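You operate a simulated robot arm through the tools that you are given. There is no shell and no other tool. Be economical: measure what you need, move in short steps, check, and stop when the job is done.

You run a simulated two-armed robot. Do the job below in one go: nothing can be reset, and whatever is moved stays where it is left.

TASK
Fetch the wing nut from the side bench and set it on top of the ice pack. Take the blue tape from the top of the charging table and put it on the supply table. Take the teal sleeve on the top of the charging table and put it away on the top of the shoe rack. Take the screen from the top of the charging table and leave it on top of the purple box there. Pick up the starch bottle with one hand, pass it to the other hand and put it on the top of the shoe rack. Fetch the detergent bottle and stand it on the work table. Do these in any order. Set down upright: screen, starch bottle, detergent bottle.

The check looks at the end state, three seconds after you hand in, the way a careful person would. Anything else that was tipped, shoved, dropped, spilled or broken makes it a failure.

THE ROBOT
Two 6-joint arms with two-finger parallel grippers on one trunk, on a base that drives. Base frame: it is fixed to the floor where the robot stands at the start and does not move with it; the origin is under the middle of the robot, x ahead of it, y to its left, z up; the surface under the hand at the start is at about z = 80. Readings come in cm, rad, newtons and seconds.
The left shoulder is at the start at [8, 21.5, 161], the right one opposite. With the tool pointing down near the work surface each hand reaches from about 10 to 64 cm from the robot's upright axis, wherever it stands, measured 20 degrees to its own side. Places, roughly: blue tape (7x7x2 cm) [70, -20, 80]; detergent bottle [100, 125, 100]; ice pack [50, 25, 100]; purple box [50, -50, 75]; screen (3x3x5 cm) [80, -80, 80]; starch bottle [50, -75, 100]; supply table [60, 140, 80]; teal sleeve (9x9x15 cm) [70, -70, 90]; top of the shoe rack [-220, -230, 60]; wing nut (4x2x2 cm) [70, 10, 90]; work table [-210, 50, 80]. Payload 3.43 kg a hand.
The TCP of each hand is the grasp point between the finger pads, 3 cm short of the fingertips. In the tool frame z runs along the fingers and y along their closing line. The gripper opens to 9.4 cm. The fingers are 2.8 cm wide and 1 cm thick; the gripper's body (5 by 9.6 cm) begins 5.5 cm behind the TCP.
Orientation is told as [roll, pitch, yaw] about the base's x, y, z axes, in that order, counted from this pose: with the fingers straight down and closing along the base's y, the tool's x points along the base's -x, its y along +y and its z along -z.

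THE INTERFACE
- The arms move only by the tool move_arm. It takes "left_commands", "right_commands" or both (then of equal length, played together; a hand with none holds still); each is one flat list of numbers, 7 for each row, row after row: the shift along the tool's x, y, z in cm, then the turn, a rotation vector about the tool's x, y, z in rad, then the closure, from 0 (fully open) to 1 (shut). In form: [tx, ty, tz, wx, wy, wz, fingers, tx, ty, tz, wx, wy, wz, fingers, ...]. A call has 1 to 10 rows; each row shifts and turns the commanded pose from where the row before left it, along the tool's axes as they then stand. Rows are played at 5 a second. More than 5 cm and 0.15 rad between two rows, or a gripper value outside its range, and nothing of the call is played. Where a pose cannot be reached the arm comes as near as it can. A force on the tool above 40 N (or 10 N above the force at the start of the call, whichever is more), or a blocked arm, ends the call early, and 0.2 s more pass. Each finger travels about 7.2 cm/s and halts on what it meets, pressing with about 32 N; the grip force reading is that of the motor and also rises with nothing between the fingers. The clock runs only during rows and for 0.2 s after the last one: add rows that do not move to give the fingers time. It gives the time, the measured TCP pose, the force on the tool (base axes), the opening and the grip force at its end, in the units of the frame above (readings bear some noise), with the torque about the TCP (base axes, N m) and any sound that the robot's microphone picked up.
- Cameras (640 x 400 px; columns grow to the right, rows downward): "scene" is now at [8.16, -3.98, 177.67]; the picture's right is [-0.57, -0.82, 0.00], its down [-0.70, 0.48, -0.53] and it looks along [0.43, -0.30, -0.85] (base axes); focal length 287 px, centre (320, 200). "left" rides on the left gripper at [7.6, -1.4, -10.2] in its tool frame; the picture's right is [0.18, 0.98, 0.00], its down [-0.75, 0.14, -0.64] and it looks along [-0.63, 0.12, 0.77] (tool axes); focal length 243 px, centre (320, 200). "right" rides on the right gripper at [7.6, 1.4, -10.2] in its tool frame; the picture's right is [-0.18, 0.98, 0.00], its down [-0.75, -0.14, -0.64] and it looks along [-0.63, -0.12, 0.77] (tool axes); focal length 243 px, centre (320, 200). There is no depth. A picture from a camera that has moved, and an enlarged one, comes with that camera's place and axes in the base frame and with its lens. The place of the scene camera against the robot may be out by one fixed shift of up to 2.5 cm in any direction.
- capture(camera): a new picture of that camera. It takes no simulated time.
- lift_body(by): slides the trunk up (or, below 0, down) by that many cm; the arms and the scene camera ride with it, the base frame stays. It gives what a move gives, with no picture.
- drive_base(legs): drives the robot by 1 to 6 legs, each [ahead, left, turn to the left] in cm, cm and rad, along the robot's own axes; the way and the turn of a leg run together, so that a leg with both is an arc; at most 150 cm and 3.142 rad a leg. The arms and the cameras ride along, it lands a little off, and it stops where it bumps. It gives what a move gives.
- turn_head(pan, tilt): turns the head with the scene camera to pan (to the left, within 1.501 rad either way) and tilt (down, from -0.506 to 1.204), counted from straight ahead of the robot. It gives what a move gives.
- zoom(camera, box): a new picture of the part [left, top, right, bottom] of that camera's present view, enlarged. It takes no simulated time.
- sign_off(): hands the job in; it is judged then, once.

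Go step by step. Nothing tells you exact positions but the pictures and the camera data: compare them with the known pose of the tool, close in by small moves and look again before you grip or let go. The budget is 196 turns and 172 pictures, counting those below and the enlarged ones. Unless the task says otherwise, let go and move clear before handing in.

The tools are called as a command line: name --argument value ..., lists and objects as JSON in quotes. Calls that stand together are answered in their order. move_arm: Moves the arms, as the interface text tells. Its arguments: {"type":"object","properties":{"left_commands":{"type":"array"},"right_commands":{"type":"array"}},"required":[]} The other tools are called the same way: lift_body (by) slides the trunk up or down; drive_base (legs) drives the base; turn_head (pan, tilt) turns the head that bears the scene camera; capture (camera) takes a picture; zoom (camera, box) takes an enlarged picture of a part of a camera's view; sign_off () hands the job in.

At the start:

```text
time: 0.0
left_tcp_pos: [52.75, -6.75, 111.8]
left_tool_rot: [-0.001, 0.001, -0.001]
left_ft_force: [-0.6, -0.2, 0.1]
left_moment: [0.01, 0.01, 0.02]
left_opening: 9.39
left_gripper_force: 0.0
right_tcp_pos: [32.79, -45.03, 103.51]
right_tool_rot: [0.001, 0.001, 0.0]
right_ft_force: [0.0, -0.1, 0.5]
right_moment: [-0.02, -0.01, -0.02]
right_opening: 9.41
right_gripper_force: 0.0
trunk travel left (down, up): [-84.0, 0.0]
robot x, y, heading: [-0.19, 0.06, 0.003]
head pan, tilt: [-0.604, 1.018]
```

scene: 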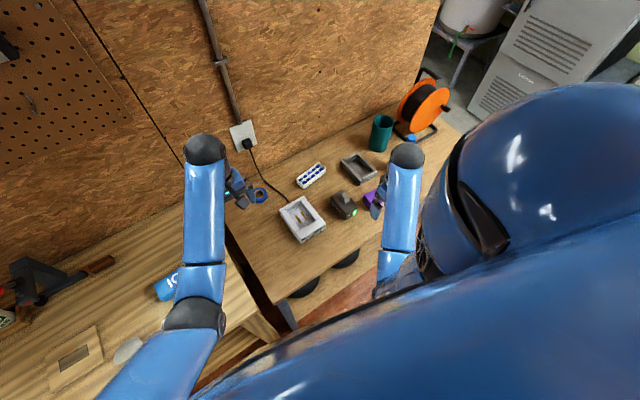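
right: 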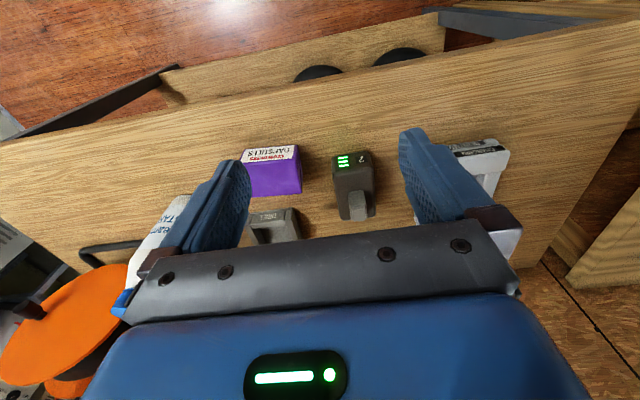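
left: 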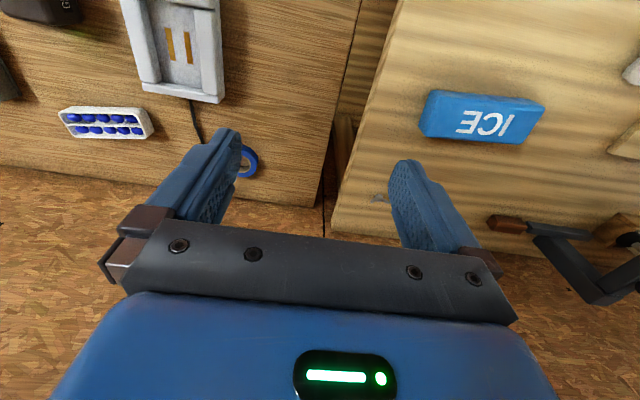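

I see the charging table ahead to the right and the bench with the ice pack to the left. First I look around with the head.

turn_head --pan 0.0 --tilt 0.8

capture --camera "scene"

turn_head --pan -1.0 --tilt 0.7

capture --camera "scene"

turn_head --pan 0.9 --tilt 0.6

capture --camera "scene"

```text
time: 1.0
left_tcp_pos: [52.9, -6.82, 111.77]
left_tool_rot: [0.001, -0.001, 0.0]
left_ft_force: [0.1, 0.2, 0.6]
left_moment: [-0.02, -0.03, -0.02]
left_opening: 9.38
left_gripper_force: 0.1
right_tcp_pos: [32.86, -45.3, 103.46]
right_tool_rot: [0.002, 0.001, 0.0]
right_ft_force: [-0.6, 0.1, 0.1]
right_moment: [-0.01, 0.0, 0.03]
right_opening: 9.41
right_gripper_force: 0.0
trunk travel left (down, up): [-84.0, 0.0]
robot x, y, heading: [-0.45, -0.11, 0.003]
head pan, tilt: [0.0, 0.799]
```

```text
168 pictures are left
camera scene: at [10.61, -0.1, 179.3], right [0.0, -1.0, 0.0], down [-0.72, 0.0, -0.7], along [0.7, 0.0, -0.72], focal length 287 px, centre (320, 200)
```

scene: 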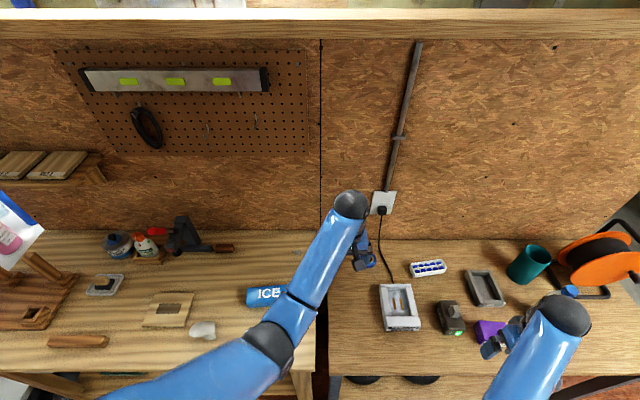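

```text
time: 2.3
left_tcp_pos: [52.81, -6.77, 111.71]
left_tool_rot: [0.0, -0.002, 0.0]
left_ft_force: [0.3, 0.2, -0.4]
left_moment: [-0.01, 0.0, 0.0]
left_opening: 9.38
left_gripper_force: 0.1
right_tcp_pos: [32.78, -45.29, 103.5]
right_tool_rot: [0.0, -0.001, 0.0]
right_ft_force: [-0.4, -0.5, 0.0]
right_moment: [-0.02, 0.05, -0.01]
right_opening: 9.37
right_gripper_force: 0.0
trunk travel left (down, up): [-84.0, 0.0]
robot x, y, heading: [0.02, 0.18, -0.001]
head pan, tilt: [-1.0, 0.7]
```

```text
167 pictures are left
camera scene: at [7.13, -7.24, 180.13], right [-0.84, -0.54, 0.0], down [-0.35, 0.54, -0.76], along [0.41, -0.64, -0.64], focal length 287 px, centre (320, 200)
```

scene: 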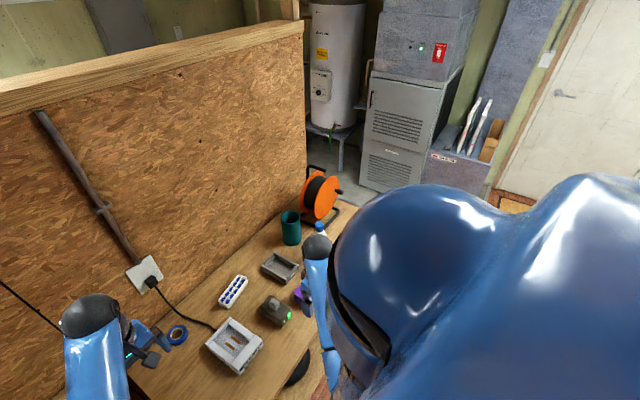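

```text
time: 4.1
left_tcp_pos: [52.83, -6.78, 111.73]
left_tool_rot: [-0.002, 0.001, 0.001]
left_ft_force: [-0.4, -0.1, 0.1]
left_moment: [0.0, 0.0, 0.02]
left_opening: 9.42
left_gripper_force: 0.1
right_tcp_pos: [32.85, -45.13, 103.41]
right_tool_rot: [0.0, 0.001, 0.0]
right_ft_force: [-0.4, -0.9, 0.5]
right_moment: [0.0, -0.01, 0.0]
right_opening: 9.4
right_gripper_force: 0.0
trunk travel left (down, up): [-84.0, 0.0]
robot x, y, heading: [-0.03, 0.07, 0.003]
head pan, tilt: [0.901, 0.6]
```

```text
166 pictures are left
camera scene: at [8.03, 6.84, 180.99], right [0.78, -0.62, 0.0], down [-0.35, -0.44, -0.83], along [0.51, 0.65, -0.56], focal length 287 px, centre (320, 200)
```

scene: 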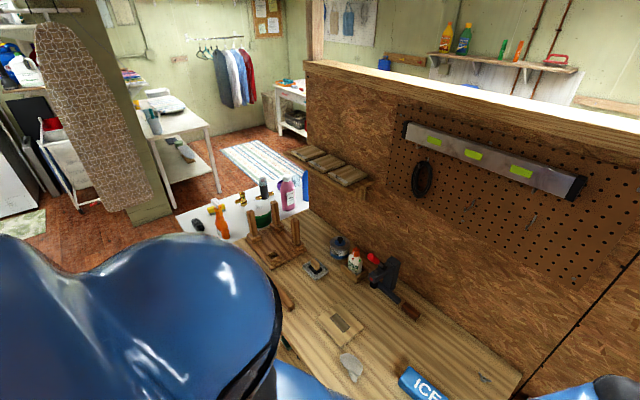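

I want closer looks at the bench, the supply table and the charging table.

zoom --camera "scene" --box '[170, 150, 330, 250]'

zoom --camera "scene" --box '[320, 230, 540, 400]'

turn_head --pan -0.6 --tilt 0.8

zoom --camera "scene" --box '[220, 140, 480, 300]'

```text
4.00 times, centred on (250, 200) of scene
camera zoom: at [8.03, 6.84, 180.99], right [0.78, -0.62, 0.0], down [-0.35, -0.44, -0.83], along [0.51, 0.65, -0.56], focal length 1147 px, centre (600, 200)
```

zoom: 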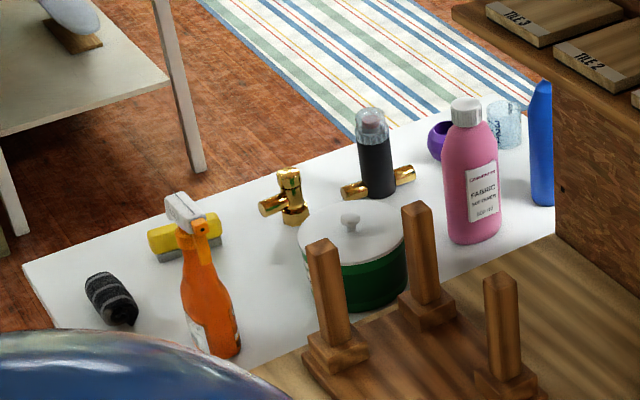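

```text
2.35 times, centred on (430, 315) of scene
camera zoom: at [8.03, 6.84, 180.99], right [0.78, -0.62, 0.0], down [-0.35, -0.44, -0.83], along [0.51, 0.65, -0.56], focal length 675 px, centre (61, -71)
```

zoom: 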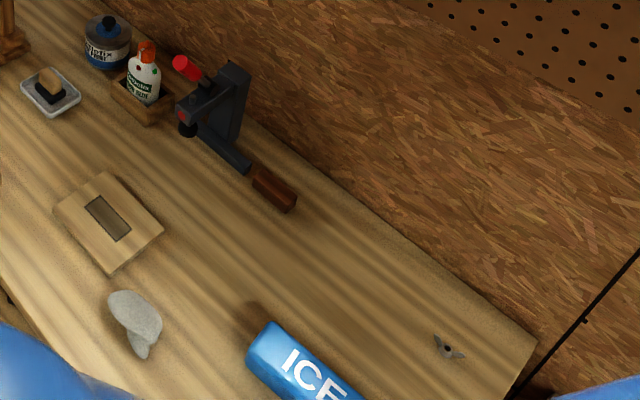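

```text
time: 5.7
left_tcp_pos: [52.64, -6.79, 111.79]
left_tool_rot: [0.0, 0.001, -0.001]
left_ft_force: [0.2, -0.1, -0.2]
left_moment: [0.01, -0.01, -0.01]
left_opening: 9.39
left_gripper_force: 0.0
right_tcp_pos: [32.91, -45.18, 103.44]
right_tool_rot: [0.0, 0.0, 0.002]
right_ft_force: [-0.3, 0.0, 0.1]
right_moment: [0.01, 0.01, -0.01]
right_opening: 9.41
right_gripper_force: 0.1
trunk travel left (down, up): [-84.0, 0.0]
robot x, y, heading: [-0.0, -0.01, 0.0]
head pan, tilt: [-0.6, 0.799]
```

```text
2.46 times, centred on (350, 220) of scene
camera zoom: at [9.19, -4.64, 179.3], right [-0.56, -0.83, 0.0], down [-0.59, 0.4, -0.7], along [0.58, -0.39, -0.72], focal length 706 px, centre (246, 151)
```

zoom: 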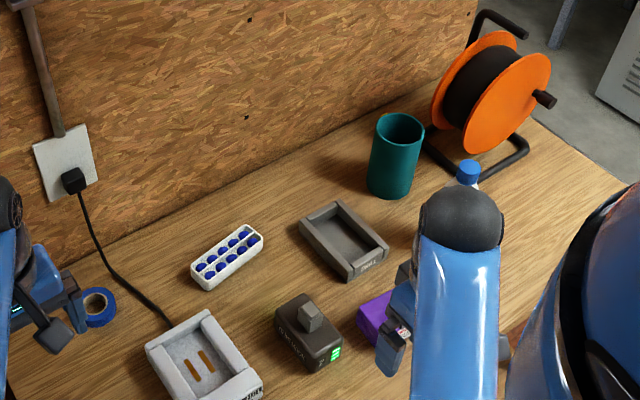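

The detergent is among the bottles on the white supply table; the wing nut lies beyond the ice pack. I move the right arm out of the way to see the rest of the charging table.

move_arm --right_commands '[0, 5, -5, 0, 0, 0, 0, 0, 5, -5, 0, 0, 0, 0, 0, 5, -5, 0, 0, 0, 0, 0, 5, -5, 0, 0, 0, 0, 3, 5, -3, 0, 0, 0, 0]' --left_commands '[0, 5, 0, 0, 0, 0, 0, 0, 5, 0, 0, 0, 0, 0, 0, 5, 0, 0, 0, 0, 0, 0, 5, 0, 0, 0, 0, 0, 0, 5, 0, 0, 0, 0, 0]'

capture --camera "scene"

```text
refused: row 1 steps farther than a row can; nothing moved
```

```text
162 pictures are left
camera scene: at [9.19, -4.64, 179.3], right [-0.56, -0.83, 0.0], down [-0.59, 0.4, -0.7], along [0.58, -0.39, -0.72], focal length 287 px, centre (320, 200)
```

scene: 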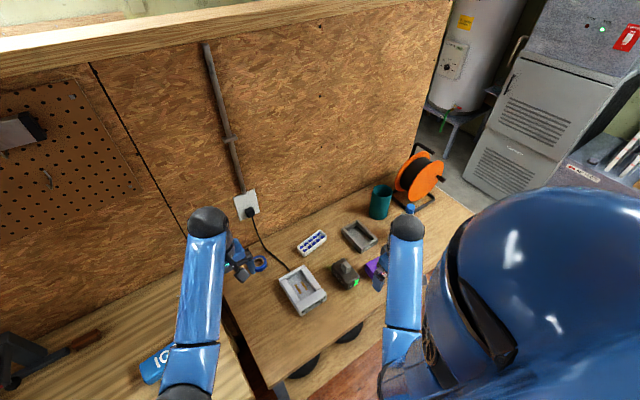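

The step was too long as a whole; I use smaller ones.

move_arm --right_commands '[0, 3.5, -3.5, 0, 0, 0, 0, 0, 3.5, -3.5, 0, 0, 0, 0, 0, 3.5, -3.5, 0, 0, 0, 0, 0, 3.5, -3.5, 0, 0, 0, 0, 0, 3.5, -3.5, 0, 0, 0, 0, 0, 3.5, -3.5, 0, 0, 0, 0]' --left_commands '[0, 4.8, 0, 0, 0, 0, 0, 0, 4.8, 0, 0, 0, 0, 0, 0, 4.8, 0, 0, 0, 0, 0, 0, 4.8, 0, 0, 0, 0, 0, 0, 4.8, 0, 0, 0, 0, 0, 0, 0, 0, 0, 0, 0, 0]'

capture --camera "scene"

```text
time: 7.1
left_tcp_pos: [54.75, 16.73, 108.07]
left_tool_rot: [-0.001, -0.003, 0.001]
left_ft_force: [-0.4, 0.2, 0.7]
left_moment: [-0.02, -0.01, -0.01]
left_opening: 9.4
left_gripper_force: 0.0
left hand out of reach, approached as far as the arm can: row 1, 2, 3, 4, 5
right_tcp_pos: [30.81, -23.73, 105.1]
right_tool_rot: [-0.001, -0.005, 0.001]
right_ft_force: [0.2, 0.1, 0.6]
right_moment: [0.0, -0.01, 0.01]
right_opening: 9.39
right_gripper_force: 0.0
right hand out of reach, approached as far as the arm can: row 1, 2, 3, 4, 5, 6
trunk travel left (down, up): [-84.0, 0.0]
robot x, y, heading: [-0.18, -0.14, 0.001]
head pan, tilt: [-0.6, 0.799]
```

```text
161 pictures are left
camera scene: at [9.11, -4.57, 179.31], right [-0.56, -0.83, 0.0], down [-0.59, 0.4, -0.7], along [0.58, -0.39, -0.72], focal length 287 px, centre (320, 200)
```

scene: 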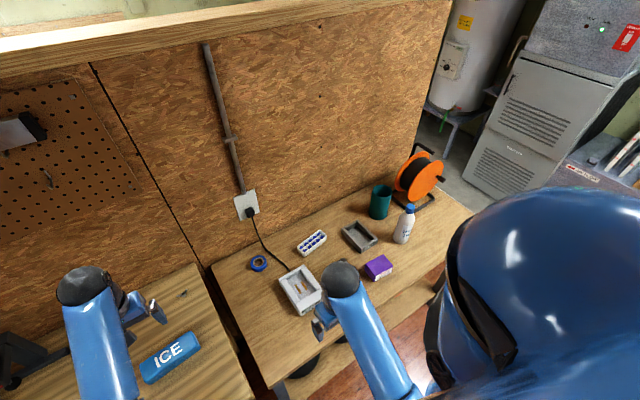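

zoom --camera "scene" --box '[230, 170, 450, 310]'

```text
2.86 times, centred on (340, 240) of scene
camera zoom: at [9.11, -4.57, 179.31], right [-0.56, -0.83, 0.0], down [-0.59, 0.4, -0.7], along [0.58, -0.39, -0.72], focal length 820 px, centre (263, 86)
```

zoom: 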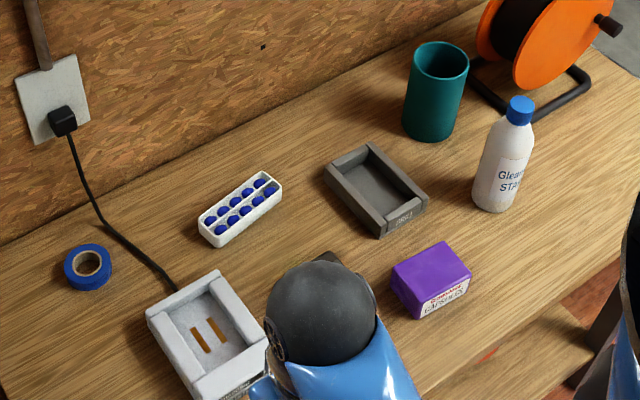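

The screen is not in view yet (probably behind or inside the sleeve). I look with the left hand camera at the wing nut and with the right one at the table.

capture --camera "left"

turn_head --pan 0.3 --tilt 0.9

capture --camera "scene"

```text
159 pictures are left
camera left: at [46.9, 15.2, 118.35], right [-0.18, 0.98, 0.0], down [0.75, 0.14, 0.64], along [0.63, 0.12, -0.77], focal length 243 px, centre (320, 200)
```

left: 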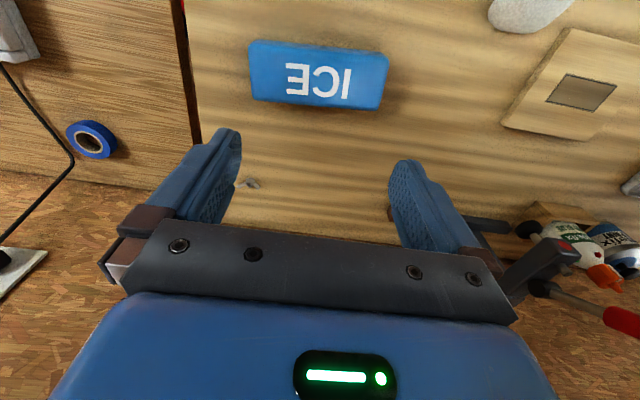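

```text
time: 8.3
left_tcp_pos: [54.68, 16.58, 108.22]
left_tool_rot: [-0.001, -0.004, 0.0]
left_ft_force: [-0.9, 0.3, 0.7]
left_moment: [-0.01, 0.03, -0.02]
left_opening: 9.41
left_gripper_force: 0.0
right_tcp_pos: [30.71, -23.63, 104.97]
right_tool_rot: [0.0, -0.006, 0.0]
right_ft_force: [-0.1, 0.1, -0.4]
right_moment: [0.02, 0.02, 0.01]
right_opening: 9.42
right_gripper_force: 0.0
trunk travel left (down, up): [-84.0, 0.0]
robot x, y, heading: [-0.1, -0.05, -0.001]
head pan, tilt: [0.3, 0.901]
```

```text
158 pictures are left
camera scene: at [9.75, 2.2, 178.51], right [0.29, -0.96, 0.0], down [-0.75, -0.23, -0.62], along [0.59, 0.18, -0.78], focal length 287 px, centre (320, 200)
```

scene: 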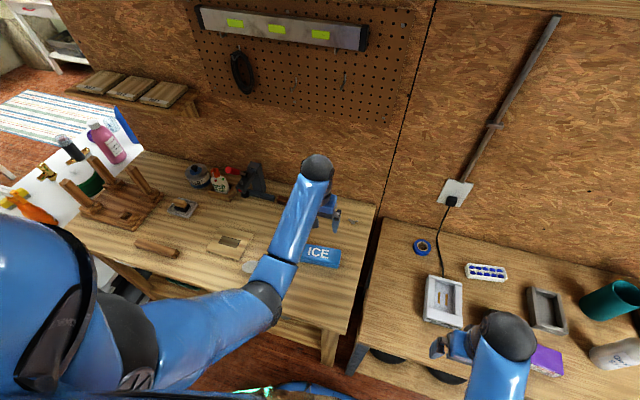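

By two views the wing nut is at about [72, 8.3, 86], the ice pack at about [53, 16, 89]. It lies out of reach from here, so I drive a bit ahead.

drive_base --legs '[[13, 0, 0]]'

capture --camera "left"

```text
time: 9.7
left_tcp_pos: [59.51, 21.0, 107.77]
left_tool_rot: [0.002, 0.005, 0.052]
left_ft_force: [0.3, -0.8, -0.8]
left_moment: [-0.01, 0.01, 0.04]
left_opening: 9.39
left_gripper_force: 0.2
right_tcp_pos: [37.8, -20.71, 104.7]
right_tool_rot: [0.001, 0.001, 0.052]
right_ft_force: [-0.2, -0.6, -0.3]
right_moment: [0.01, 0.09, 0.0]
right_opening: 9.38
right_gripper_force: 0.0
trunk travel left (down, up): [-84.0, 0.0]
robot x, y, heading: [5.05, 1.67, 0.059]
head pan, tilt: [0.3, 0.901]
stopped in leg 1: the robot was blocked; the commanded pose is now the measured one
```

```text
157 pictures are left
camera left: at [52.01, 19.06, 118.04], right [-0.24, 0.97, 0.0], down [0.75, 0.18, 0.64], along [0.62, 0.15, -0.77], focal length 243 px, centre (320, 200)
```

left: 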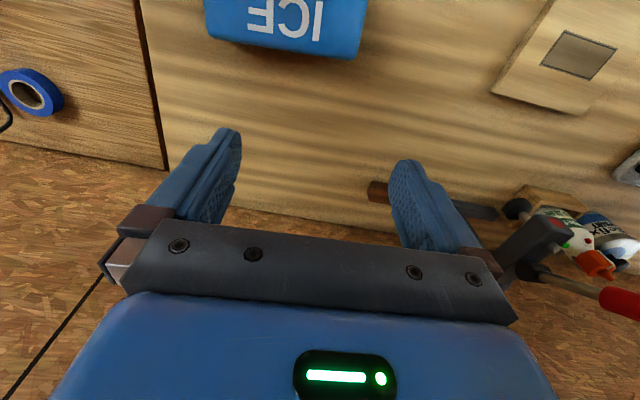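

The base bumped the bench edge after 5 cm and turned a bit. I back off, straighten, and look down at the edge.

drive_base --legs '[[-2, 0, -0.058]]'

turn_head --pan 0.2 --tilt 1.2

capture --camera "scene"

```text
time: 10.5
left_tcp_pos: [58.42, 18.09, 107.92]
left_tool_rot: [-0.003, 0.001, -0.008]
left_ft_force: [1.2, 1.4, 0.8]
left_moment: [-0.03, 0.02, 0.01]
left_opening: 9.36
left_gripper_force: 0.0
right_tcp_pos: [34.19, -22.1, 104.92]
right_tool_rot: [-0.003, 0.001, -0.007]
right_ft_force: [0.8, 0.2, -0.3]
right_moment: [-0.03, 0.05, 0.0]
right_opening: 9.41
right_gripper_force: 0.1
trunk travel left (down, up): [-84.0, 0.0]
robot x, y, heading: [3.21, 1.68, -0.009]
head pan, tilt: [0.3, 0.901]
```

```text
time: 11.3
left_tcp_pos: [58.12, 17.99, 107.98]
left_tool_rot: [0.0, 0.002, -0.005]
left_ft_force: [0.1, 0.2, -0.6]
left_moment: [0.05, -0.03, 0.0]
left_opening: 9.4
left_gripper_force: 0.0
right_tcp_pos: [33.91, -22.2, 104.98]
right_tool_rot: [-0.001, -0.006, -0.007]
right_ft_force: [-0.7, -0.2, 0.3]
right_moment: [0.02, 0.01, 0.02]
right_opening: 9.38
right_gripper_force: 0.1
trunk travel left (down, up): [-84.0, 0.0]
robot x, y, heading: [3.35, 1.84, -0.011]
head pan, tilt: [0.201, 1.201]
```

```text
156 pictures are left
camera scene: at [11.43, 2.83, 176.52], right [0.19, -0.98, 0.0], down [-0.91, -0.18, -0.36], along [0.35, 0.07, -0.93], focal length 287 px, centre (320, 200)
```

scene: 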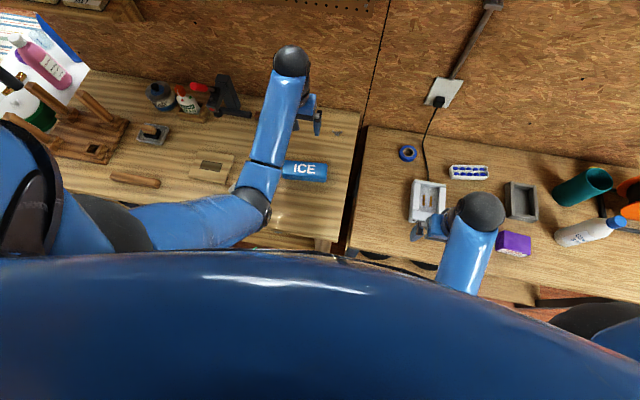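

I shift right a little so that the nut is in front of the left shoulder and lower the trunk by 10.

drive_base --legs '[[0, -10, 0.01]]'

lift_body --by -10

move_arm --left_commands '[-4.5, 0, 0, 0, 0, 0, 0, -4, 0, 0, 0, 0, 0, 0, 0, 0, 0, 0, 0, 0, 0]'

capture --camera "left"

```text
time: 12.4
left_tcp_pos: [57.77, 9.48, 107.96]
left_tool_rot: [-0.007, -0.001, 0.005]
left_ft_force: [-0.3, -0.4, -0.2]
left_moment: [-0.09, 0.0, 0.0]
left_opening: 9.42
left_gripper_force: 0.0
right_tcp_pos: [34.08, -31.11, 105.26]
right_tool_rot: [-0.008, -0.006, 0.004]
right_ft_force: [0.6, 1.4, 1.3]
right_moment: [-0.02, -0.01, -0.01]
right_opening: 9.41
right_gripper_force: 0.0
trunk travel left (down, up): [-84.0, 0.0]
robot x, y, heading: [3.51, -8.45, 0.003]
head pan, tilt: [0.201, 1.201]
```

```text
time: 13.8
left_tcp_pos: [57.82, 8.76, 98.06]
left_tool_rot: [-0.004, -0.001, 0.003]
left_ft_force: [-0.1, 1.3, -0.1]
left_moment: [0.0, 0.01, -0.01]
left_opening: 9.41
left_gripper_force: 0.0
right_tcp_pos: [34.0, -31.66, 94.96]
right_tool_rot: [-0.002, -0.007, 0.003]
right_ft_force: [0.8, -0.2, -0.1]
right_moment: [0.01, -0.02, -0.01]
right_opening: 9.39
right_gripper_force: 0.1
trunk travel left (down, up): [-74.0, 10.0]
robot x, y, heading: [3.03, -7.98, -0.0]
head pan, tilt: [0.201, 1.201]
```

```text
time: 14.6
left_tcp_pos: [66.29, 8.55, 98.18]
left_tool_rot: [0.001, -0.001, 0.004]
left_ft_force: [-0.6, -0.8, 1.0]
left_moment: [0.0, -0.03, -0.03]
left_opening: 9.41
left_gripper_force: 0.1
right_tcp_pos: [33.94, -31.76, 94.88]
right_tool_rot: [0.0, -0.005, 0.004]
right_ft_force: [-0.1, -0.2, -0.1]
right_moment: [-0.02, 0.01, 0.0]
right_opening: 9.4
right_gripper_force: 0.1
trunk travel left (down, up): [-74.0, 10.0]
robot x, y, heading: [3.36, -8.3, 0.006]
head pan, tilt: [0.201, 1.201]
```

```text
155 pictures are left
camera left: at [58.62, 7.1, 108.38], right [-0.19, 0.98, 0.0], down [0.75, 0.14, 0.64], along [0.63, 0.12, -0.77], focal length 243 px, centre (320, 200)
```

left: 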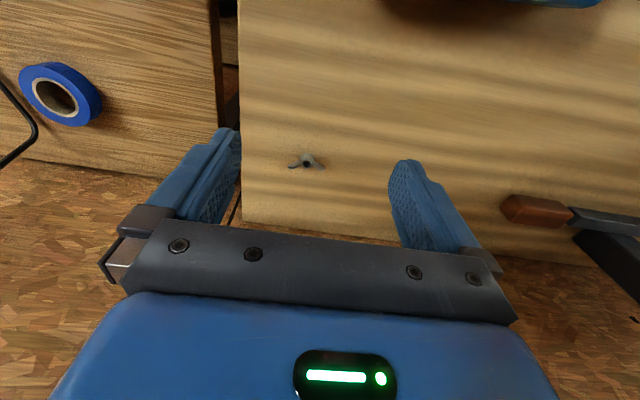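

zoom --camera "left" --box '[256, 130, 352, 190]'

```text
6.67 times, centred on (304, 160) of left
camera zoom: at [58.62, 7.1, 108.38], right [-0.19, 0.98, 0.0], down [0.75, 0.14, 0.64], along [0.63, 0.12, -0.77], focal length 1618 px, centre (427, 467)
```

zoom: 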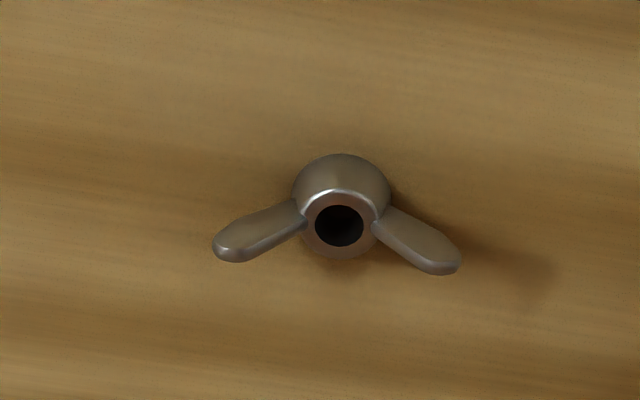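

The wing nut stands upright with wings nearly along y, at about [72, 8.1]. I go above it with the fingers half closed and turned to the wing line.

move_arm --left_commands '[-4.9, -0.4, 0, 0, 0, 0, 0.2, -0.8, 0, 0, 0, 0, -0.15, 0.3, 0, 0, 4, 0, 0, 0, 0.3, 0, 0, 3.5, 0, 0, 0, 0.3, 0, 0, 0, 0, 0, 0, 0.3]'

capture --camera "left"

```text
time: 15.8
left_tcp_pos: [72.23, 8.06, 90.73]
left_tool_rot: [-0.001, -0.003, 0.153]
left_ft_force: [0.2, 0.7, -0.1]
left_moment: [0.0, -0.05, 0.05]
left_opening: 6.58
left_gripper_force: 0.0
right_tcp_pos: [33.99, -31.83, 95.0]
right_tool_rot: [-0.003, -0.005, 0.004]
right_ft_force: [-0.1, 0.2, -0.1]
right_moment: [0.02, 0.05, 0.01]
right_opening: 9.39
right_gripper_force: 0.0
trunk travel left (down, up): [-74.0, 10.0]
robot x, y, heading: [3.41, -7.99, 0.0]
head pan, tilt: [0.201, 1.201]
```

```text
153 pictures are left
camera left: at [64.84, 5.49, 100.9], right [-0.33, 0.94, 0.0], down [0.72, 0.25, 0.64], along [0.61, 0.21, -0.77], focal length 243 px, centre (320, 200)
```

left: 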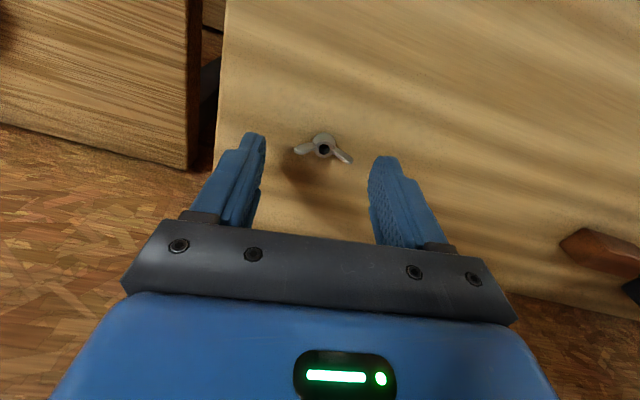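

The nut sits right between the fingers. I go down gently and close.

move_arm --left_commands '[0, 0, 1.2, 0, 0, 0, 0.3, 0, 0, 0.8, 0, 0, 0, 0.3, 0, 0, 0, 0, 0, 0, 0.3]'

capture --camera "left"

```text
time: 16.6
left_tcp_pos: [71.7, 8.12, 88.97]
left_tool_rot: [0.001, -0.005, 0.154]
left_ft_force: [0.9, -0.1, 5.0]
left_moment: [0.17, 0.06, -0.02]
left_opening: 6.55
left_gripper_force: 0.1
left hand out of reach, approached as far as the arm can: row 2
right_tcp_pos: [33.96, -31.81, 94.97]
right_tool_rot: [-0.003, -0.007, 0.005]
right_ft_force: [0.7, -0.6, -0.8]
right_moment: [-0.03, 0.0, 0.04]
right_opening: 9.38
right_gripper_force: 0.2
trunk travel left (down, up): [-74.0, 10.0]
robot x, y, heading: [3.2, -7.71, 0.0]
head pan, tilt: [0.201, 1.201]
```

```text
152 pictures are left
camera left: at [64.3, 5.56, 99.21], right [-0.33, 0.94, 0.0], down [0.72, 0.25, 0.64], along [0.61, 0.21, -0.77], focal length 243 px, centre (320, 200)
```

left: 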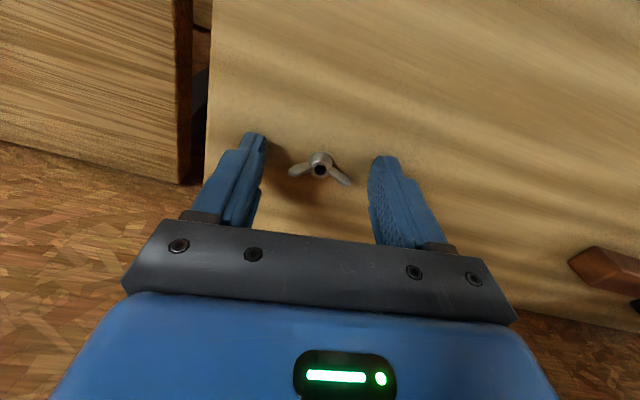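

move_arm --left_commands '[0, 0, -0.3, 0, 0, 0, 0.4, 0, 0, 0, 0, 0, 0, 0.5, 0, 0, 0, 0, 0, 0, 0.65, 0, 0, 0, 0, 0, 0, 0.8, 0, 0, 0, 0, 0, 0, 0.8]'

zoom --camera "left" --box '[200, 80, 440, 230]'

```text
time: 17.8
left_tcp_pos: [71.8, 8.23, 89.06]
left_tool_rot: [-0.001, 0.0, 0.154]
left_ft_force: [-0.1, 0.4, -0.1]
left_moment: [0.0, 0.03, -0.02]
left_opening: 3.6
left_gripper_force: 31.7
right_tcp_pos: [34.06, -31.77, 94.96]
right_tool_rot: [-0.003, -0.006, 0.003]
right_ft_force: [0.5, 0.2, 0.1]
right_moment: [-0.01, 0.01, -0.01]
right_opening: 9.39
right_gripper_force: 0.0
trunk travel left (down, up): [-74.0, 10.0]
robot x, y, heading: [3.19, -8.47, 0.002]
head pan, tilt: [0.201, 1.201]
```

```text
2.67 times, centred on (320, 155) of left
camera zoom: at [64.29, 5.63, 99.34], right [-0.33, 0.94, 0.0], down [0.72, 0.25, 0.64], along [0.61, 0.21, -0.77], focal length 647 px, centre (320, 320)
```

zoom: 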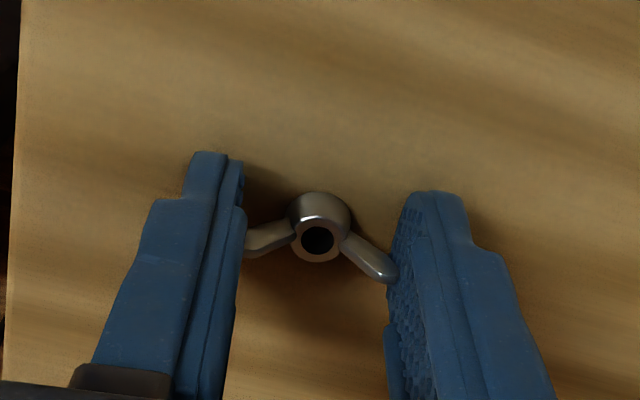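

The nut is held by its wing tips. I lift it and move back toward the ice pack.

move_arm --left_commands '[0, 0, -2, 0, 0, 0, 0.8, 0, 0, -4, 0, 0, 0, 0.8, 0, 0, -4, 0, 0, 0.15, 0.8, 4, 1.5, 0, 0, 0, 0, 0.8, 4, 1.5, 0, 0, 0, 0, 0.8, 4, 1.5, 0, 0, 0, 0, 0.8, 4, 1.5, 0, 0, 0, 0, 0.8, 0, 0, 0, 0, 0, 0, 0.8]'

capture --camera "left"

```text
time: 19.6
left_tcp_pos: [73.3, 13.22, 92.21]
left_tool_rot: [0.0, 0.001, 0.003]
left_ft_force: [0.6, -0.3, -0.7]
left_moment: [-0.05, 0.01, 0.02]
left_opening: 3.59
left_gripper_force: 32.2
left hand out of reach, approached as far as the arm can: row 1, 2, 3, 4, 5, 6, 7
right_tcp_pos: [34.02, -31.73, 95.08]
right_tool_rot: [-0.002, -0.006, 0.002]
right_ft_force: [-0.9, -0.1, 0.1]
right_moment: [0.02, 0.02, -0.01]
right_opening: 9.41
right_gripper_force: 0.0
trunk travel left (down, up): [-74.0, 10.0]
robot x, y, heading: [3.41, -8.09, 0.005]
head pan, tilt: [0.201, 1.201]
```

```text
150 pictures are left
camera left: at [65.55, 11.77, 102.46], right [-0.19, 0.98, 0.0], down [0.75, 0.14, 0.64], along [0.63, 0.12, -0.77], focal length 243 px, centre (320, 200)
```

left: 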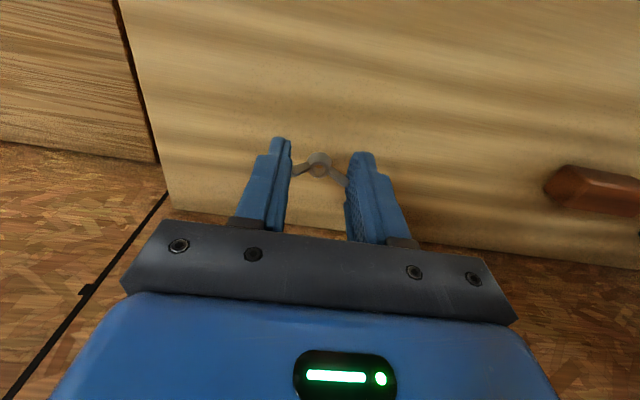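

The hand-down pose this high near the shoulder is out of reach; I raise the trunk again and then command it lower.

lift_body --by 10

move_arm --left_commands '[0, 0, 4, 0, 0, 0, 0.8, 0, 0, 3, 0, 0, 0, 0.8, 0, 0, 0, 0, 0, 0, 0.8]'

capture --camera "left"

```text
time: 20.9
left_tcp_pos: [73.3, 13.3, 102.22]
left_tool_rot: [0.001, 0.0, 0.004]
left_ft_force: [0.2, -0.2, -0.5]
left_moment: [-0.04, 0.02, -0.01]
left_opening: 3.62
left_gripper_force: 31.8
right_tcp_pos: [33.98, -31.73, 104.95]
right_tool_rot: [-0.001, -0.004, 0.004]
right_ft_force: [-0.5, 0.5, 0.6]
right_moment: [0.0, -0.01, -0.04]
right_opening: 9.4
right_gripper_force: 0.2
trunk travel left (down, up): [-84.0, 0.0]
robot x, y, heading: [3.46, -8.21, 0.002]
head pan, tilt: [0.201, 1.201]
```

```text
time: 21.7
left_tcp_pos: [71.1, 13.38, 97.37]
left_tool_rot: [0.001, 0.001, 0.004]
left_ft_force: [0.7, 0.2, -0.4]
left_moment: [0.0, -0.04, 0.02]
left_opening: 3.59
left_gripper_force: 31.6
left hand out of reach, approached as far as the arm can: row 1, 2
right_tcp_pos: [34.0, -31.86, 105.02]
right_tool_rot: [-0.001, -0.004, 0.003]
right_ft_force: [-0.6, 0.0, 0.7]
right_moment: [0.0, 0.0, -0.01]
right_opening: 9.41
right_gripper_force: 0.1
trunk travel left (down, up): [-84.0, 0.0]
robot x, y, heading: [3.39, -8.07, 0.005]
head pan, tilt: [0.201, 1.201]
```

```text
149 pictures are left
camera left: at [63.37, 11.88, 107.55], right [-0.19, 0.98, 0.0], down [0.75, 0.14, 0.64], along [0.63, 0.12, -0.77], focal length 243 px, centre (320, 200)
```

left: 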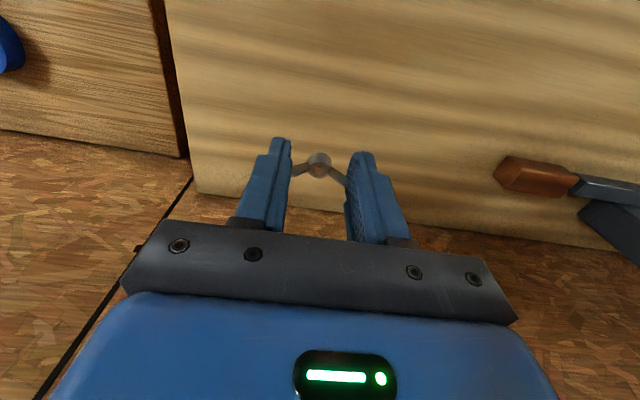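

move_arm --left_commands '[3, 0, 0, 0, 0, 0, 0.8, 3, 0, 0, 0, 0, 0, 0.8, 0, 0, 0, 0, 0, 0, 0.8]'

```text
time: 22.5
left_tcp_pos: [69.44, 13.22, 94.84]
left_tool_rot: [0.0, 0.004, 0.002]
left_ft_force: [0.3, -0.5, 0.4]
left_moment: [-0.02, 0.0, -0.02]
left_opening: 3.6
left_gripper_force: 32.0
left hand out of reach, approached as far as the arm can: row 1, 2
right_tcp_pos: [34.05, -31.74, 105.09]
right_tool_rot: [-0.002, -0.004, 0.001]
right_ft_force: [0.5, 0.4, -0.1]
right_moment: [0.01, 0.0, 0.0]
right_opening: 9.41
right_gripper_force: 0.0
trunk travel left (down, up): [-84.0, 0.0]
robot x, y, heading: [3.26, -8.02, 0.001]
head pan, tilt: [0.201, 1.201]
```

move_arm --left_commands '[4, 0, 0, 0, 0, 0, 0.8, 4, 0, 0, 0, 0, 0, 0.8, 0, 0, 0, 0, 0, 0, 0.8, 0, 0, 0, 0, 0, 0, 0.8]'

```text
time: 23.5
left_tcp_pos: [66.78, 13.28, 91.22]
left_tool_rot: [0.0, 0.004, 0.003]
left_ft_force: [0.4, 0.1, 0.2]
left_moment: [0.0, 0.02, 0.0]
left_opening: 3.59
left_gripper_force: 31.9
left hand out of reach, approached as far as the arm can: row 1, 2
right_tcp_pos: [34.11, -31.8, 104.87]
right_tool_rot: [-0.002, -0.006, 0.003]
right_ft_force: [-0.4, 0.5, 0.3]
right_moment: [-0.03, -0.03, 0.04]
right_opening: 9.41
right_gripper_force: 0.0
trunk travel left (down, up): [-84.0, 0.0]
robot x, y, heading: [3.26, -7.88, 0.004]
head pan, tilt: [0.201, 1.201]
```

The elbow seems stretched straight; I try to bend it by commanding up and to the right.

move_arm --left_commands '[0, -3, -3.5, 0, 0, 0, 0.8, 0, -3, -3.5, 0, 0, 0, 0.8, 0, -3, -3.5, 0, 0, 0, 0.8, 0, 0, 0, 0, 0, 0, 0.8]'

capture --camera "scene"

```text
time: 24.5
left_tcp_pos: [70.87, 3.56, 99.08]
left_tool_rot: [0.0, 0.002, 0.004]
left_ft_force: [0.5, 0.4, -0.3]
left_moment: [0.0, -0.01, 0.03]
left_opening: 3.6
left_gripper_force: 32.3
left hand out of reach, approached as far as the arm can: row 1, 2, 3
right_tcp_pos: [33.99, -31.85, 105.07]
right_tool_rot: [-0.003, -0.005, 0.003]
right_ft_force: [0.1, 0.0, -0.2]
right_moment: [0.0, 0.01, -0.03]
right_opening: 9.39
right_gripper_force: 0.2
trunk travel left (down, up): [-84.0, 0.0]
robot x, y, heading: [3.59, -8.22, 0.001]
head pan, tilt: [0.201, 1.201]
```

```text
148 pictures are left
camera scene: at [11.21, -6.95, 176.53], right [0.2, -0.98, 0.0], down [-0.91, -0.19, -0.36], along [0.35, 0.07, -0.93], focal length 287 px, centre (320, 200)
```

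scene: 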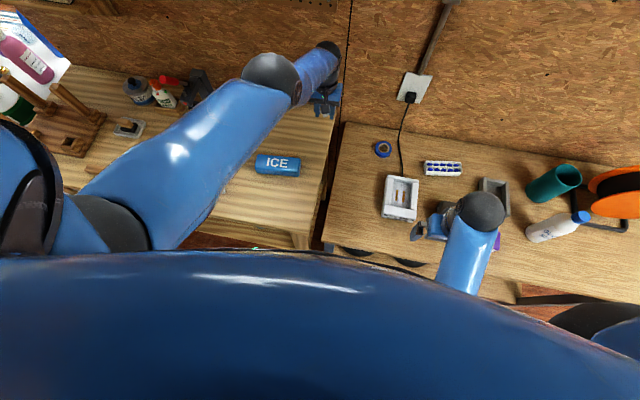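

move_arm --left_commands '[4, 0, -2.5, 0, 0, 0, 0.8, 4, 0, -2.5, 0, 0, 0, 0.8, 4, 0, -2.5, 0, 0, 0, 0.8, 4, 0, -2.5, 0, 0, 0, 0.8, 0, 0, 0, 0, 0, 0, 0.8]'

```text
time: 25.7
left_tcp_pos: [71.23, 1.51, 100.48]
left_tool_rot: [-0.001, 0.0, 0.004]
left_ft_force: [-0.4, 0.4, -0.1]
left_moment: [0.0, 0.03, 0.02]
left_opening: 3.61
left_gripper_force: 31.8
left hand out of reach, approached as far as the arm can: row 1, 2, 3, 4
right_tcp_pos: [34.05, -31.93, 104.97]
right_tool_rot: [0.0, -0.007, 0.004]
right_ft_force: [0.3, 0.0, 0.1]
right_moment: [0.02, 0.01, -0.03]
right_opening: 9.41
right_gripper_force: 0.1
trunk travel left (down, up): [-84.0, 0.0]
robot x, y, heading: [3.1, -8.37, 0.005]
head pan, tilt: [0.201, 1.201]
```

move_arm --left_commands '[0, 0, 0, 0, -0.15, 0, 0.8, 0, 0, 0, 0, -0.15, 0, 0.8, 0, 0, 0, 0, -0.15, 0, 0.8, 0, 0, 0, 0, 0, 0, 0.8]'

capture --camera "scene"

```text
time: 26.7
left_tcp_pos: [77.03, 0.03, 97.45]
left_tool_rot: [-0.001, -0.453, 0.004]
left_ft_force: [-0.3, -0.3, -0.8]
left_moment: [-0.01, -0.02, 0.04]
left_opening: 3.61
left_gripper_force: 32.1
left hand out of reach, approached as far as the arm can: row 1, 2, 3
right_tcp_pos: [34.11, -31.72, 104.94]
right_tool_rot: [-0.001, -0.005, 0.003]
right_ft_force: [0.2, 0.8, -0.2]
right_moment: [0.03, 0.01, 0.02]
right_opening: 9.39
right_gripper_force: 0.1
trunk travel left (down, up): [-84.0, 0.0]
robot x, y, heading: [3.45, -7.91, 0.001]
head pan, tilt: [0.201, 1.201]
```

```text
147 pictures are left
camera scene: at [11.22, -6.99, 176.53], right [0.2, -0.98, 0.0], down [-0.91, -0.19, -0.36], along [0.35, 0.07, -0.93], focal length 287 px, centre (320, 200)
```

scene: 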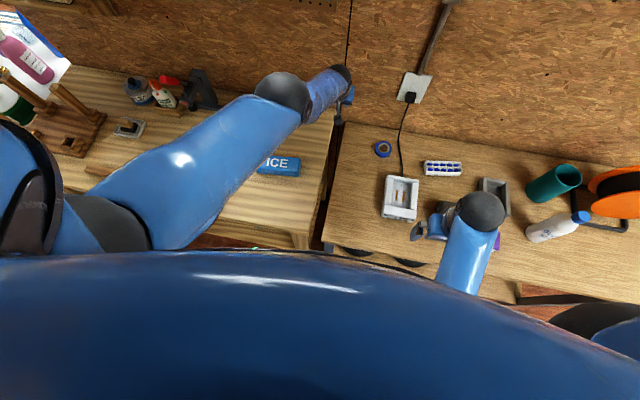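

move_arm --left_commands '[3.6, 0, -1.7, 0, 0, 0, 0.8, 3.6, 0, -1.7, 0, 0, 0, 0.8, 3.6, 0, -1.7, 0, 0, 0, 0.8, 3.6, 0, -1.7, 0, 0, 0, 0.8, 0, 0, 0, 0, 0, 0, 0.8]'

```text
time: 27.9
left_tcp_pos: [70.95, -2.83, 90.2]
left_tool_rot: [0.001, -0.45, 0.002]
left_ft_force: [-0.4, 0.7, -0.4]
left_moment: [0.0, 0.0, 0.01]
left_opening: 3.56
left_gripper_force: 32.3
left hand out of reach, approached as far as the arm can: row 1, 2, 3, 4
right_tcp_pos: [34.13, -31.75, 104.98]
right_tool_rot: [0.001, -0.005, 0.004]
right_ft_force: [0.5, -0.6, 0.1]
right_moment: [-0.03, -0.01, -0.02]
right_opening: 9.41
right_gripper_force: 0.1
trunk travel left (down, up): [-84.0, 0.0]
robot x, y, heading: [3.26, -8.33, 0.002]
head pan, tilt: [0.201, 1.201]
```

move_arm --left_commands '[-1.3, -2, -2.7, 0, 0, 0, 0.8, -1.3, -3, -2.7, 0, 0, 0, 0.8, -1.3, -3, -2.7, 0, 0, 0, 0.8, 0, -4, 0, 0, 0, 0, 0.8, 0, -4, 0, 0, 0, 0, 0.8, 2.6, -2, -1.3, 0, 0, 0, 0.8, 2.6, -2, -1.3, 0, 0, 0, 0.8, 2.6, -2, -1.3, 0, 0, 0, 0.8, 0, 0, 0, 0, 0, 0, 0.8]'

capture --camera "scene"

```text
time: 29.9
left_tcp_pos: [63.52, -26.11, 98.0]
left_tool_rot: [0.001, -0.449, 0.003]
left_ft_force: [0.4, 0.6, -0.3]
left_moment: [-0.03, 0.0, 0.0]
left_opening: 3.62
left_gripper_force: 32.1
left hand out of reach, approached as far as the arm can: row 1, 2, 3, 4, 5, 6, 7, 8
right_tcp_pos: [34.04, -31.82, 105.04]
right_tool_rot: [0.0, -0.004, 0.004]
right_ft_force: [0.0, 0.2, -0.3]
right_moment: [-0.07, 0.01, -0.01]
right_opening: 9.42
right_gripper_force: 0.1
trunk travel left (down, up): [-84.0, 0.0]
robot x, y, heading: [3.22, -7.63, 0.006]
head pan, tilt: [0.201, 1.201]
```

```text
146 pictures are left
camera scene: at [11.23, -7.05, 176.53], right [0.2, -0.98, 0.0], down [-0.91, -0.19, -0.36], along [0.35, 0.07, -0.93], focal length 287 px, centre (320, 200)
```

scene: 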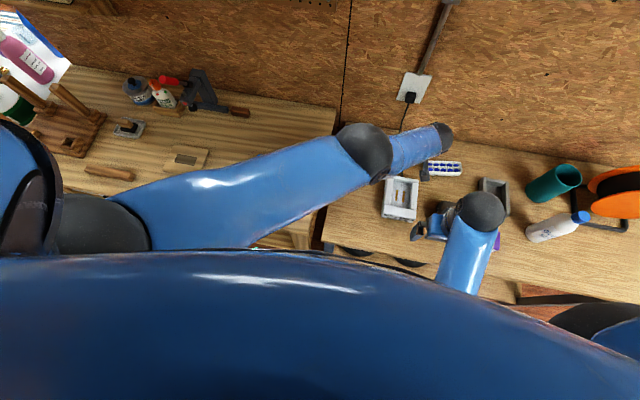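

The elbow hangs below the shoulder line, so bending it should follow from moving up. I raise the hand well up.

move_arm --left_commands '[-1.9, 0, -4, 0, 0, 0, 0.8, -1.9, 0, -4, 0, 0, 0, 0.8, -1.9, 0, -4, 0, 0, 0, 0.8, -1.9, 0, -4, 0, 0, 0, 0.8, -1.9, 0, -4, 0, 0, 0, 0.8, 0, 0, -4.5, 0, 0, 0, 0.8, 0, 0, -4.5, 0, 0, 0, 0.8, 0, 0, 0, 0, 0, 0, 0.8]'

```text
time: 31.7
left_tcp_pos: [67.93, -34.31, 124.73]
left_tool_rot: [0.002, -0.449, 0.003]
left_ft_force: [-0.5, 0.7, 0.1]
left_moment: [0.02, -0.02, -0.03]
left_opening: 3.58
left_gripper_force: 32.3
left hand out of reach, approached as far as the arm can: row 1, 2, 3, 4, 5, 6, 7
right_tcp_pos: [33.96, -31.82, 105.01]
right_tool_rot: [-0.002, -0.004, 0.003]
right_ft_force: [-0.3, -0.1, -0.1]
right_moment: [-0.01, 0.01, 0.0]
right_opening: 9.39
right_gripper_force: 0.1
trunk travel left (down, up): [-84.0, 0.0]
robot x, y, heading: [3.07, -7.48, 0.003]
head pan, tilt: [0.201, 1.201]
```

move_arm --left_commands '[3, 1, -3, 0, 0, 0, 0.8, 3, 1, -3, 0, 0, 0, 0.8, 3, 1, -3, 0, 0, 0, 0.8, 3, 1, -3, 0, 0, 0, 0.8, 3, 1, -3, 0, 0, 0, 0.8, 0, 0, 0, 0, 0, 0, 0.8]'

capture --camera "scene"

```text
time: 33.1
left_tcp_pos: [58.56, -42.66, 130.81]
left_tool_rot: [0.0, -0.448, 0.005]
left_ft_force: [-0.1, 0.1, 0.1]
left_moment: [-0.02, -0.04, 0.02]
left_opening: 3.61
left_gripper_force: 31.7
left hand out of reach, approached as far as the arm can: row 1, 2, 3, 4, 5
right_tcp_pos: [34.03, -31.74, 104.98]
right_tool_rot: [-0.001, -0.006, 0.004]
right_ft_force: [0.0, 0.0, -1.1]
right_moment: [-0.02, 0.03, 0.01]
right_opening: 9.41
right_gripper_force: 0.1
trunk travel left (down, up): [-84.0, 0.0]
robot x, y, heading: [3.29, -8.07, 0.003]
head pan, tilt: [0.201, 1.201]
```

```text
145 pictures are left
camera scene: at [11.2, -7.03, 176.53], right [0.2, -0.98, 0.0], down [-0.91, -0.19, -0.36], along [0.35, 0.07, -0.93], focal length 287 px, centre (320, 200)
```

scene: 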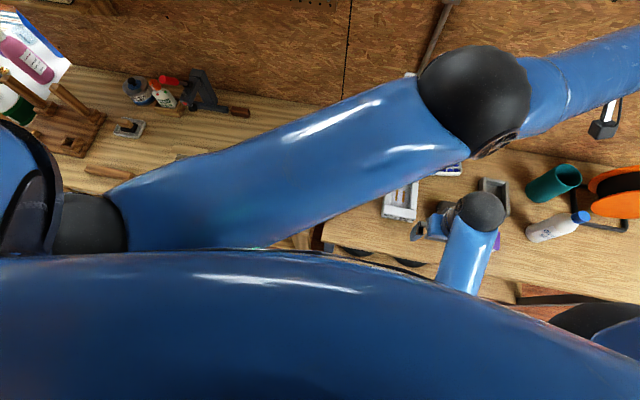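

move_arm --left_commands '[0, 0, 0, 0, 0.15, 0, 0.8, 0, 0, 0, 0, 0.15, 0, 0.8, 0, 0, 0, 0, 0.15, 0, 0.8, 0, 0, 0, 0, 0, 0, 0.8]'

capture --camera "right"

```text
time: 34.1
left_tcp_pos: [55.41, -38.66, 130.69]
left_tool_rot: [0.0, 0.002, 0.004]
left_ft_force: [-1.0, -1.0, -1.1]
left_moment: [-0.01, 0.0, 0.0]
left_opening: 3.62
left_gripper_force: 31.6
left hand out of reach, approached as far as the arm can: row 1, 2, 3
right_tcp_pos: [34.11, -31.78, 104.98]
right_tool_rot: [0.0, -0.005, 0.002]
right_ft_force: [0.3, 0.5, -0.6]
right_moment: [-0.02, 0.0, 0.03]
right_opening: 9.41
right_gripper_force: 0.0
trunk travel left (down, up): [-84.0, 0.0]
robot x, y, heading: [2.74, -7.79, -0.0]
head pan, tilt: [0.201, 1.201]
```

```text
144 pictures are left
camera right: at [26.37, -30.32, 115.14], right [0.18, 0.98, 0.0], down [0.75, -0.14, 0.65], along [0.64, -0.12, -0.76], focal length 243 px, centre (320, 200)
```

right: 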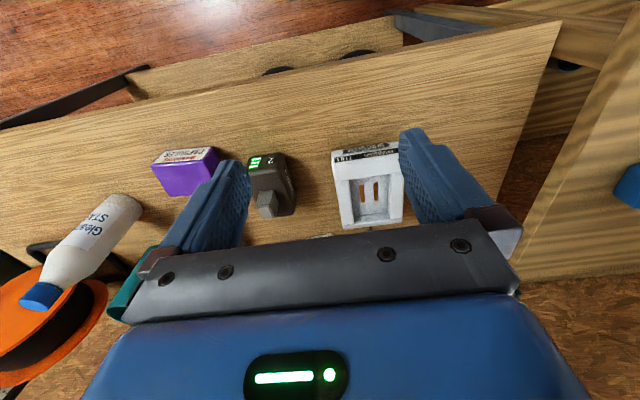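

The elbow appears to have passed through straight and is pinned on the wrong side; I push outward and up through the straight pose, then back in.

move_arm --left_commands '[-2.5, -3, 0, 0, 0, 0, 0.8, -2.5, -3, 0, 0, 0, 0, 0.8, -1, -1, -4, 0, 0, 0, 0.8, -1, -1, -4, 0, 0, 0, 0.8, 0, 0, -4.5, 0, 0, 0, 0.8, 2, 2, -3, 0, 0, 0, 0.8, 2.5, 3, 0, 0, 0, 0, 0.8, 2.5, 3, 0, 0, 0, 0, 0.8, 0, 0, 0, 0, 0, 0, 0.8]'

```text
time: 36.1
left_tcp_pos: [54.28, -36.92, 145.99]
left_tool_rot: [0.001, -0.001, 0.003]
left_ft_force: [0.3, 0.0, -1.0]
left_moment: [0.01, 0.0, -0.02]
left_opening: 3.61
left_gripper_force: 32.2
left hand out of reach, approached as far as the arm can: row 1, 2, 3, 4, 5, 6, 7, 8
right_tcp_pos: [33.99, -31.78, 104.97]
right_tool_rot: [-0.002, -0.006, 0.003]
right_ft_force: [0.0, -0.1, -0.1]
right_moment: [-0.02, -0.02, -0.01]
right_opening: 9.4
right_gripper_force: 0.1
trunk travel left (down, up): [-84.0, 0.0]
robot x, y, heading: [3.23, -7.98, 0.004]
head pan, tilt: [0.201, 1.201]
```

Min-norm motion along the sphere never bends the elbow, but pitching the tool does; I tilt the fingers well forward while pulling in.

move_arm --left_commands '[0, 0, 0, 0, -0.15, 0, 0.8, 0, 0, 0, 0, -0.15, 0, 0.8, 0, 0, 0, 0, -0.15, 0, 0.8, 0, 0, 0, 0, -0.15, 0, 0.8, 0, 0, 0, 0, -0.15, 0, 0.8, 0, 0, 0, 0, -0.15, 0, 0.8, 0, 0, 0, 0, -0.15, 0, 0.8, 0, 0, 0, 0, -0.15, 0, 0.8, 0, 0, 0, 0, 0, 0, 0.8]'

move_arm --left_commands '[0, 0, -4, 0, 0, 0, 0.8, 0, 0, -4, 0, 0, 0, 0.8, 0, 0, -4, 0, 0, 0, 0.8, 0, 0, -4, 0, 0, 0, 0.8, 0, 0, 0, 0, 0, 0, 0.8]'

```text
time: 38.3
left_tcp_pos: [61.85, -31.88, 146.83]
left_tool_rot: [-0.041, -1.207, 0.174]
left_ft_force: [-0.2, -0.3, 0.3]
left_moment: [0.0, 0.02, -0.02]
left_opening: 3.6
left_gripper_force: 32.0
left hand out of reach, approached as far as the arm can: row 1, 2
right_tcp_pos: [34.11, -31.86, 104.62]
right_tool_rot: [-0.001, -0.005, 0.001]
right_ft_force: [-0.4, 0.3, -0.3]
right_moment: [0.05, -0.02, 0.0]
right_opening: 9.39
right_gripper_force: 0.1
trunk travel left (down, up): [-84.0, 0.0]
robot x, y, heading: [3.15, -7.73, 0.0]
head pan, tilt: [0.201, 1.201]
stopped in row 9 (left hand): the arm was blocked; the commanded pose is now the measured one
```

```text
time: 39.1
left_tcp_pos: [58.9, -25.51, 150.4]
left_tool_rot: [-0.014, -1.203, 0.323]
left_ft_force: [-0.2, -0.3, 0.1]
left_moment: [-0.01, 0.02, -0.04]
left_opening: 3.61
left_gripper_force: 31.5
right_tcp_pos: [34.07, -31.76, 104.85]
right_tool_rot: [-0.002, -0.005, 0.003]
right_ft_force: [-0.5, 0.6, -0.2]
right_moment: [0.0, 0.01, 0.01]
right_opening: 9.39
right_gripper_force: 0.0
trunk travel left (down, up): [-84.0, 0.0]
robot x, y, heading: [3.33, -8.4, 0.005]
head pan, tilt: [0.201, 1.201]
stopped in row 3 (left hand): the arm was blocked; the commanded pose is now the measured one
```

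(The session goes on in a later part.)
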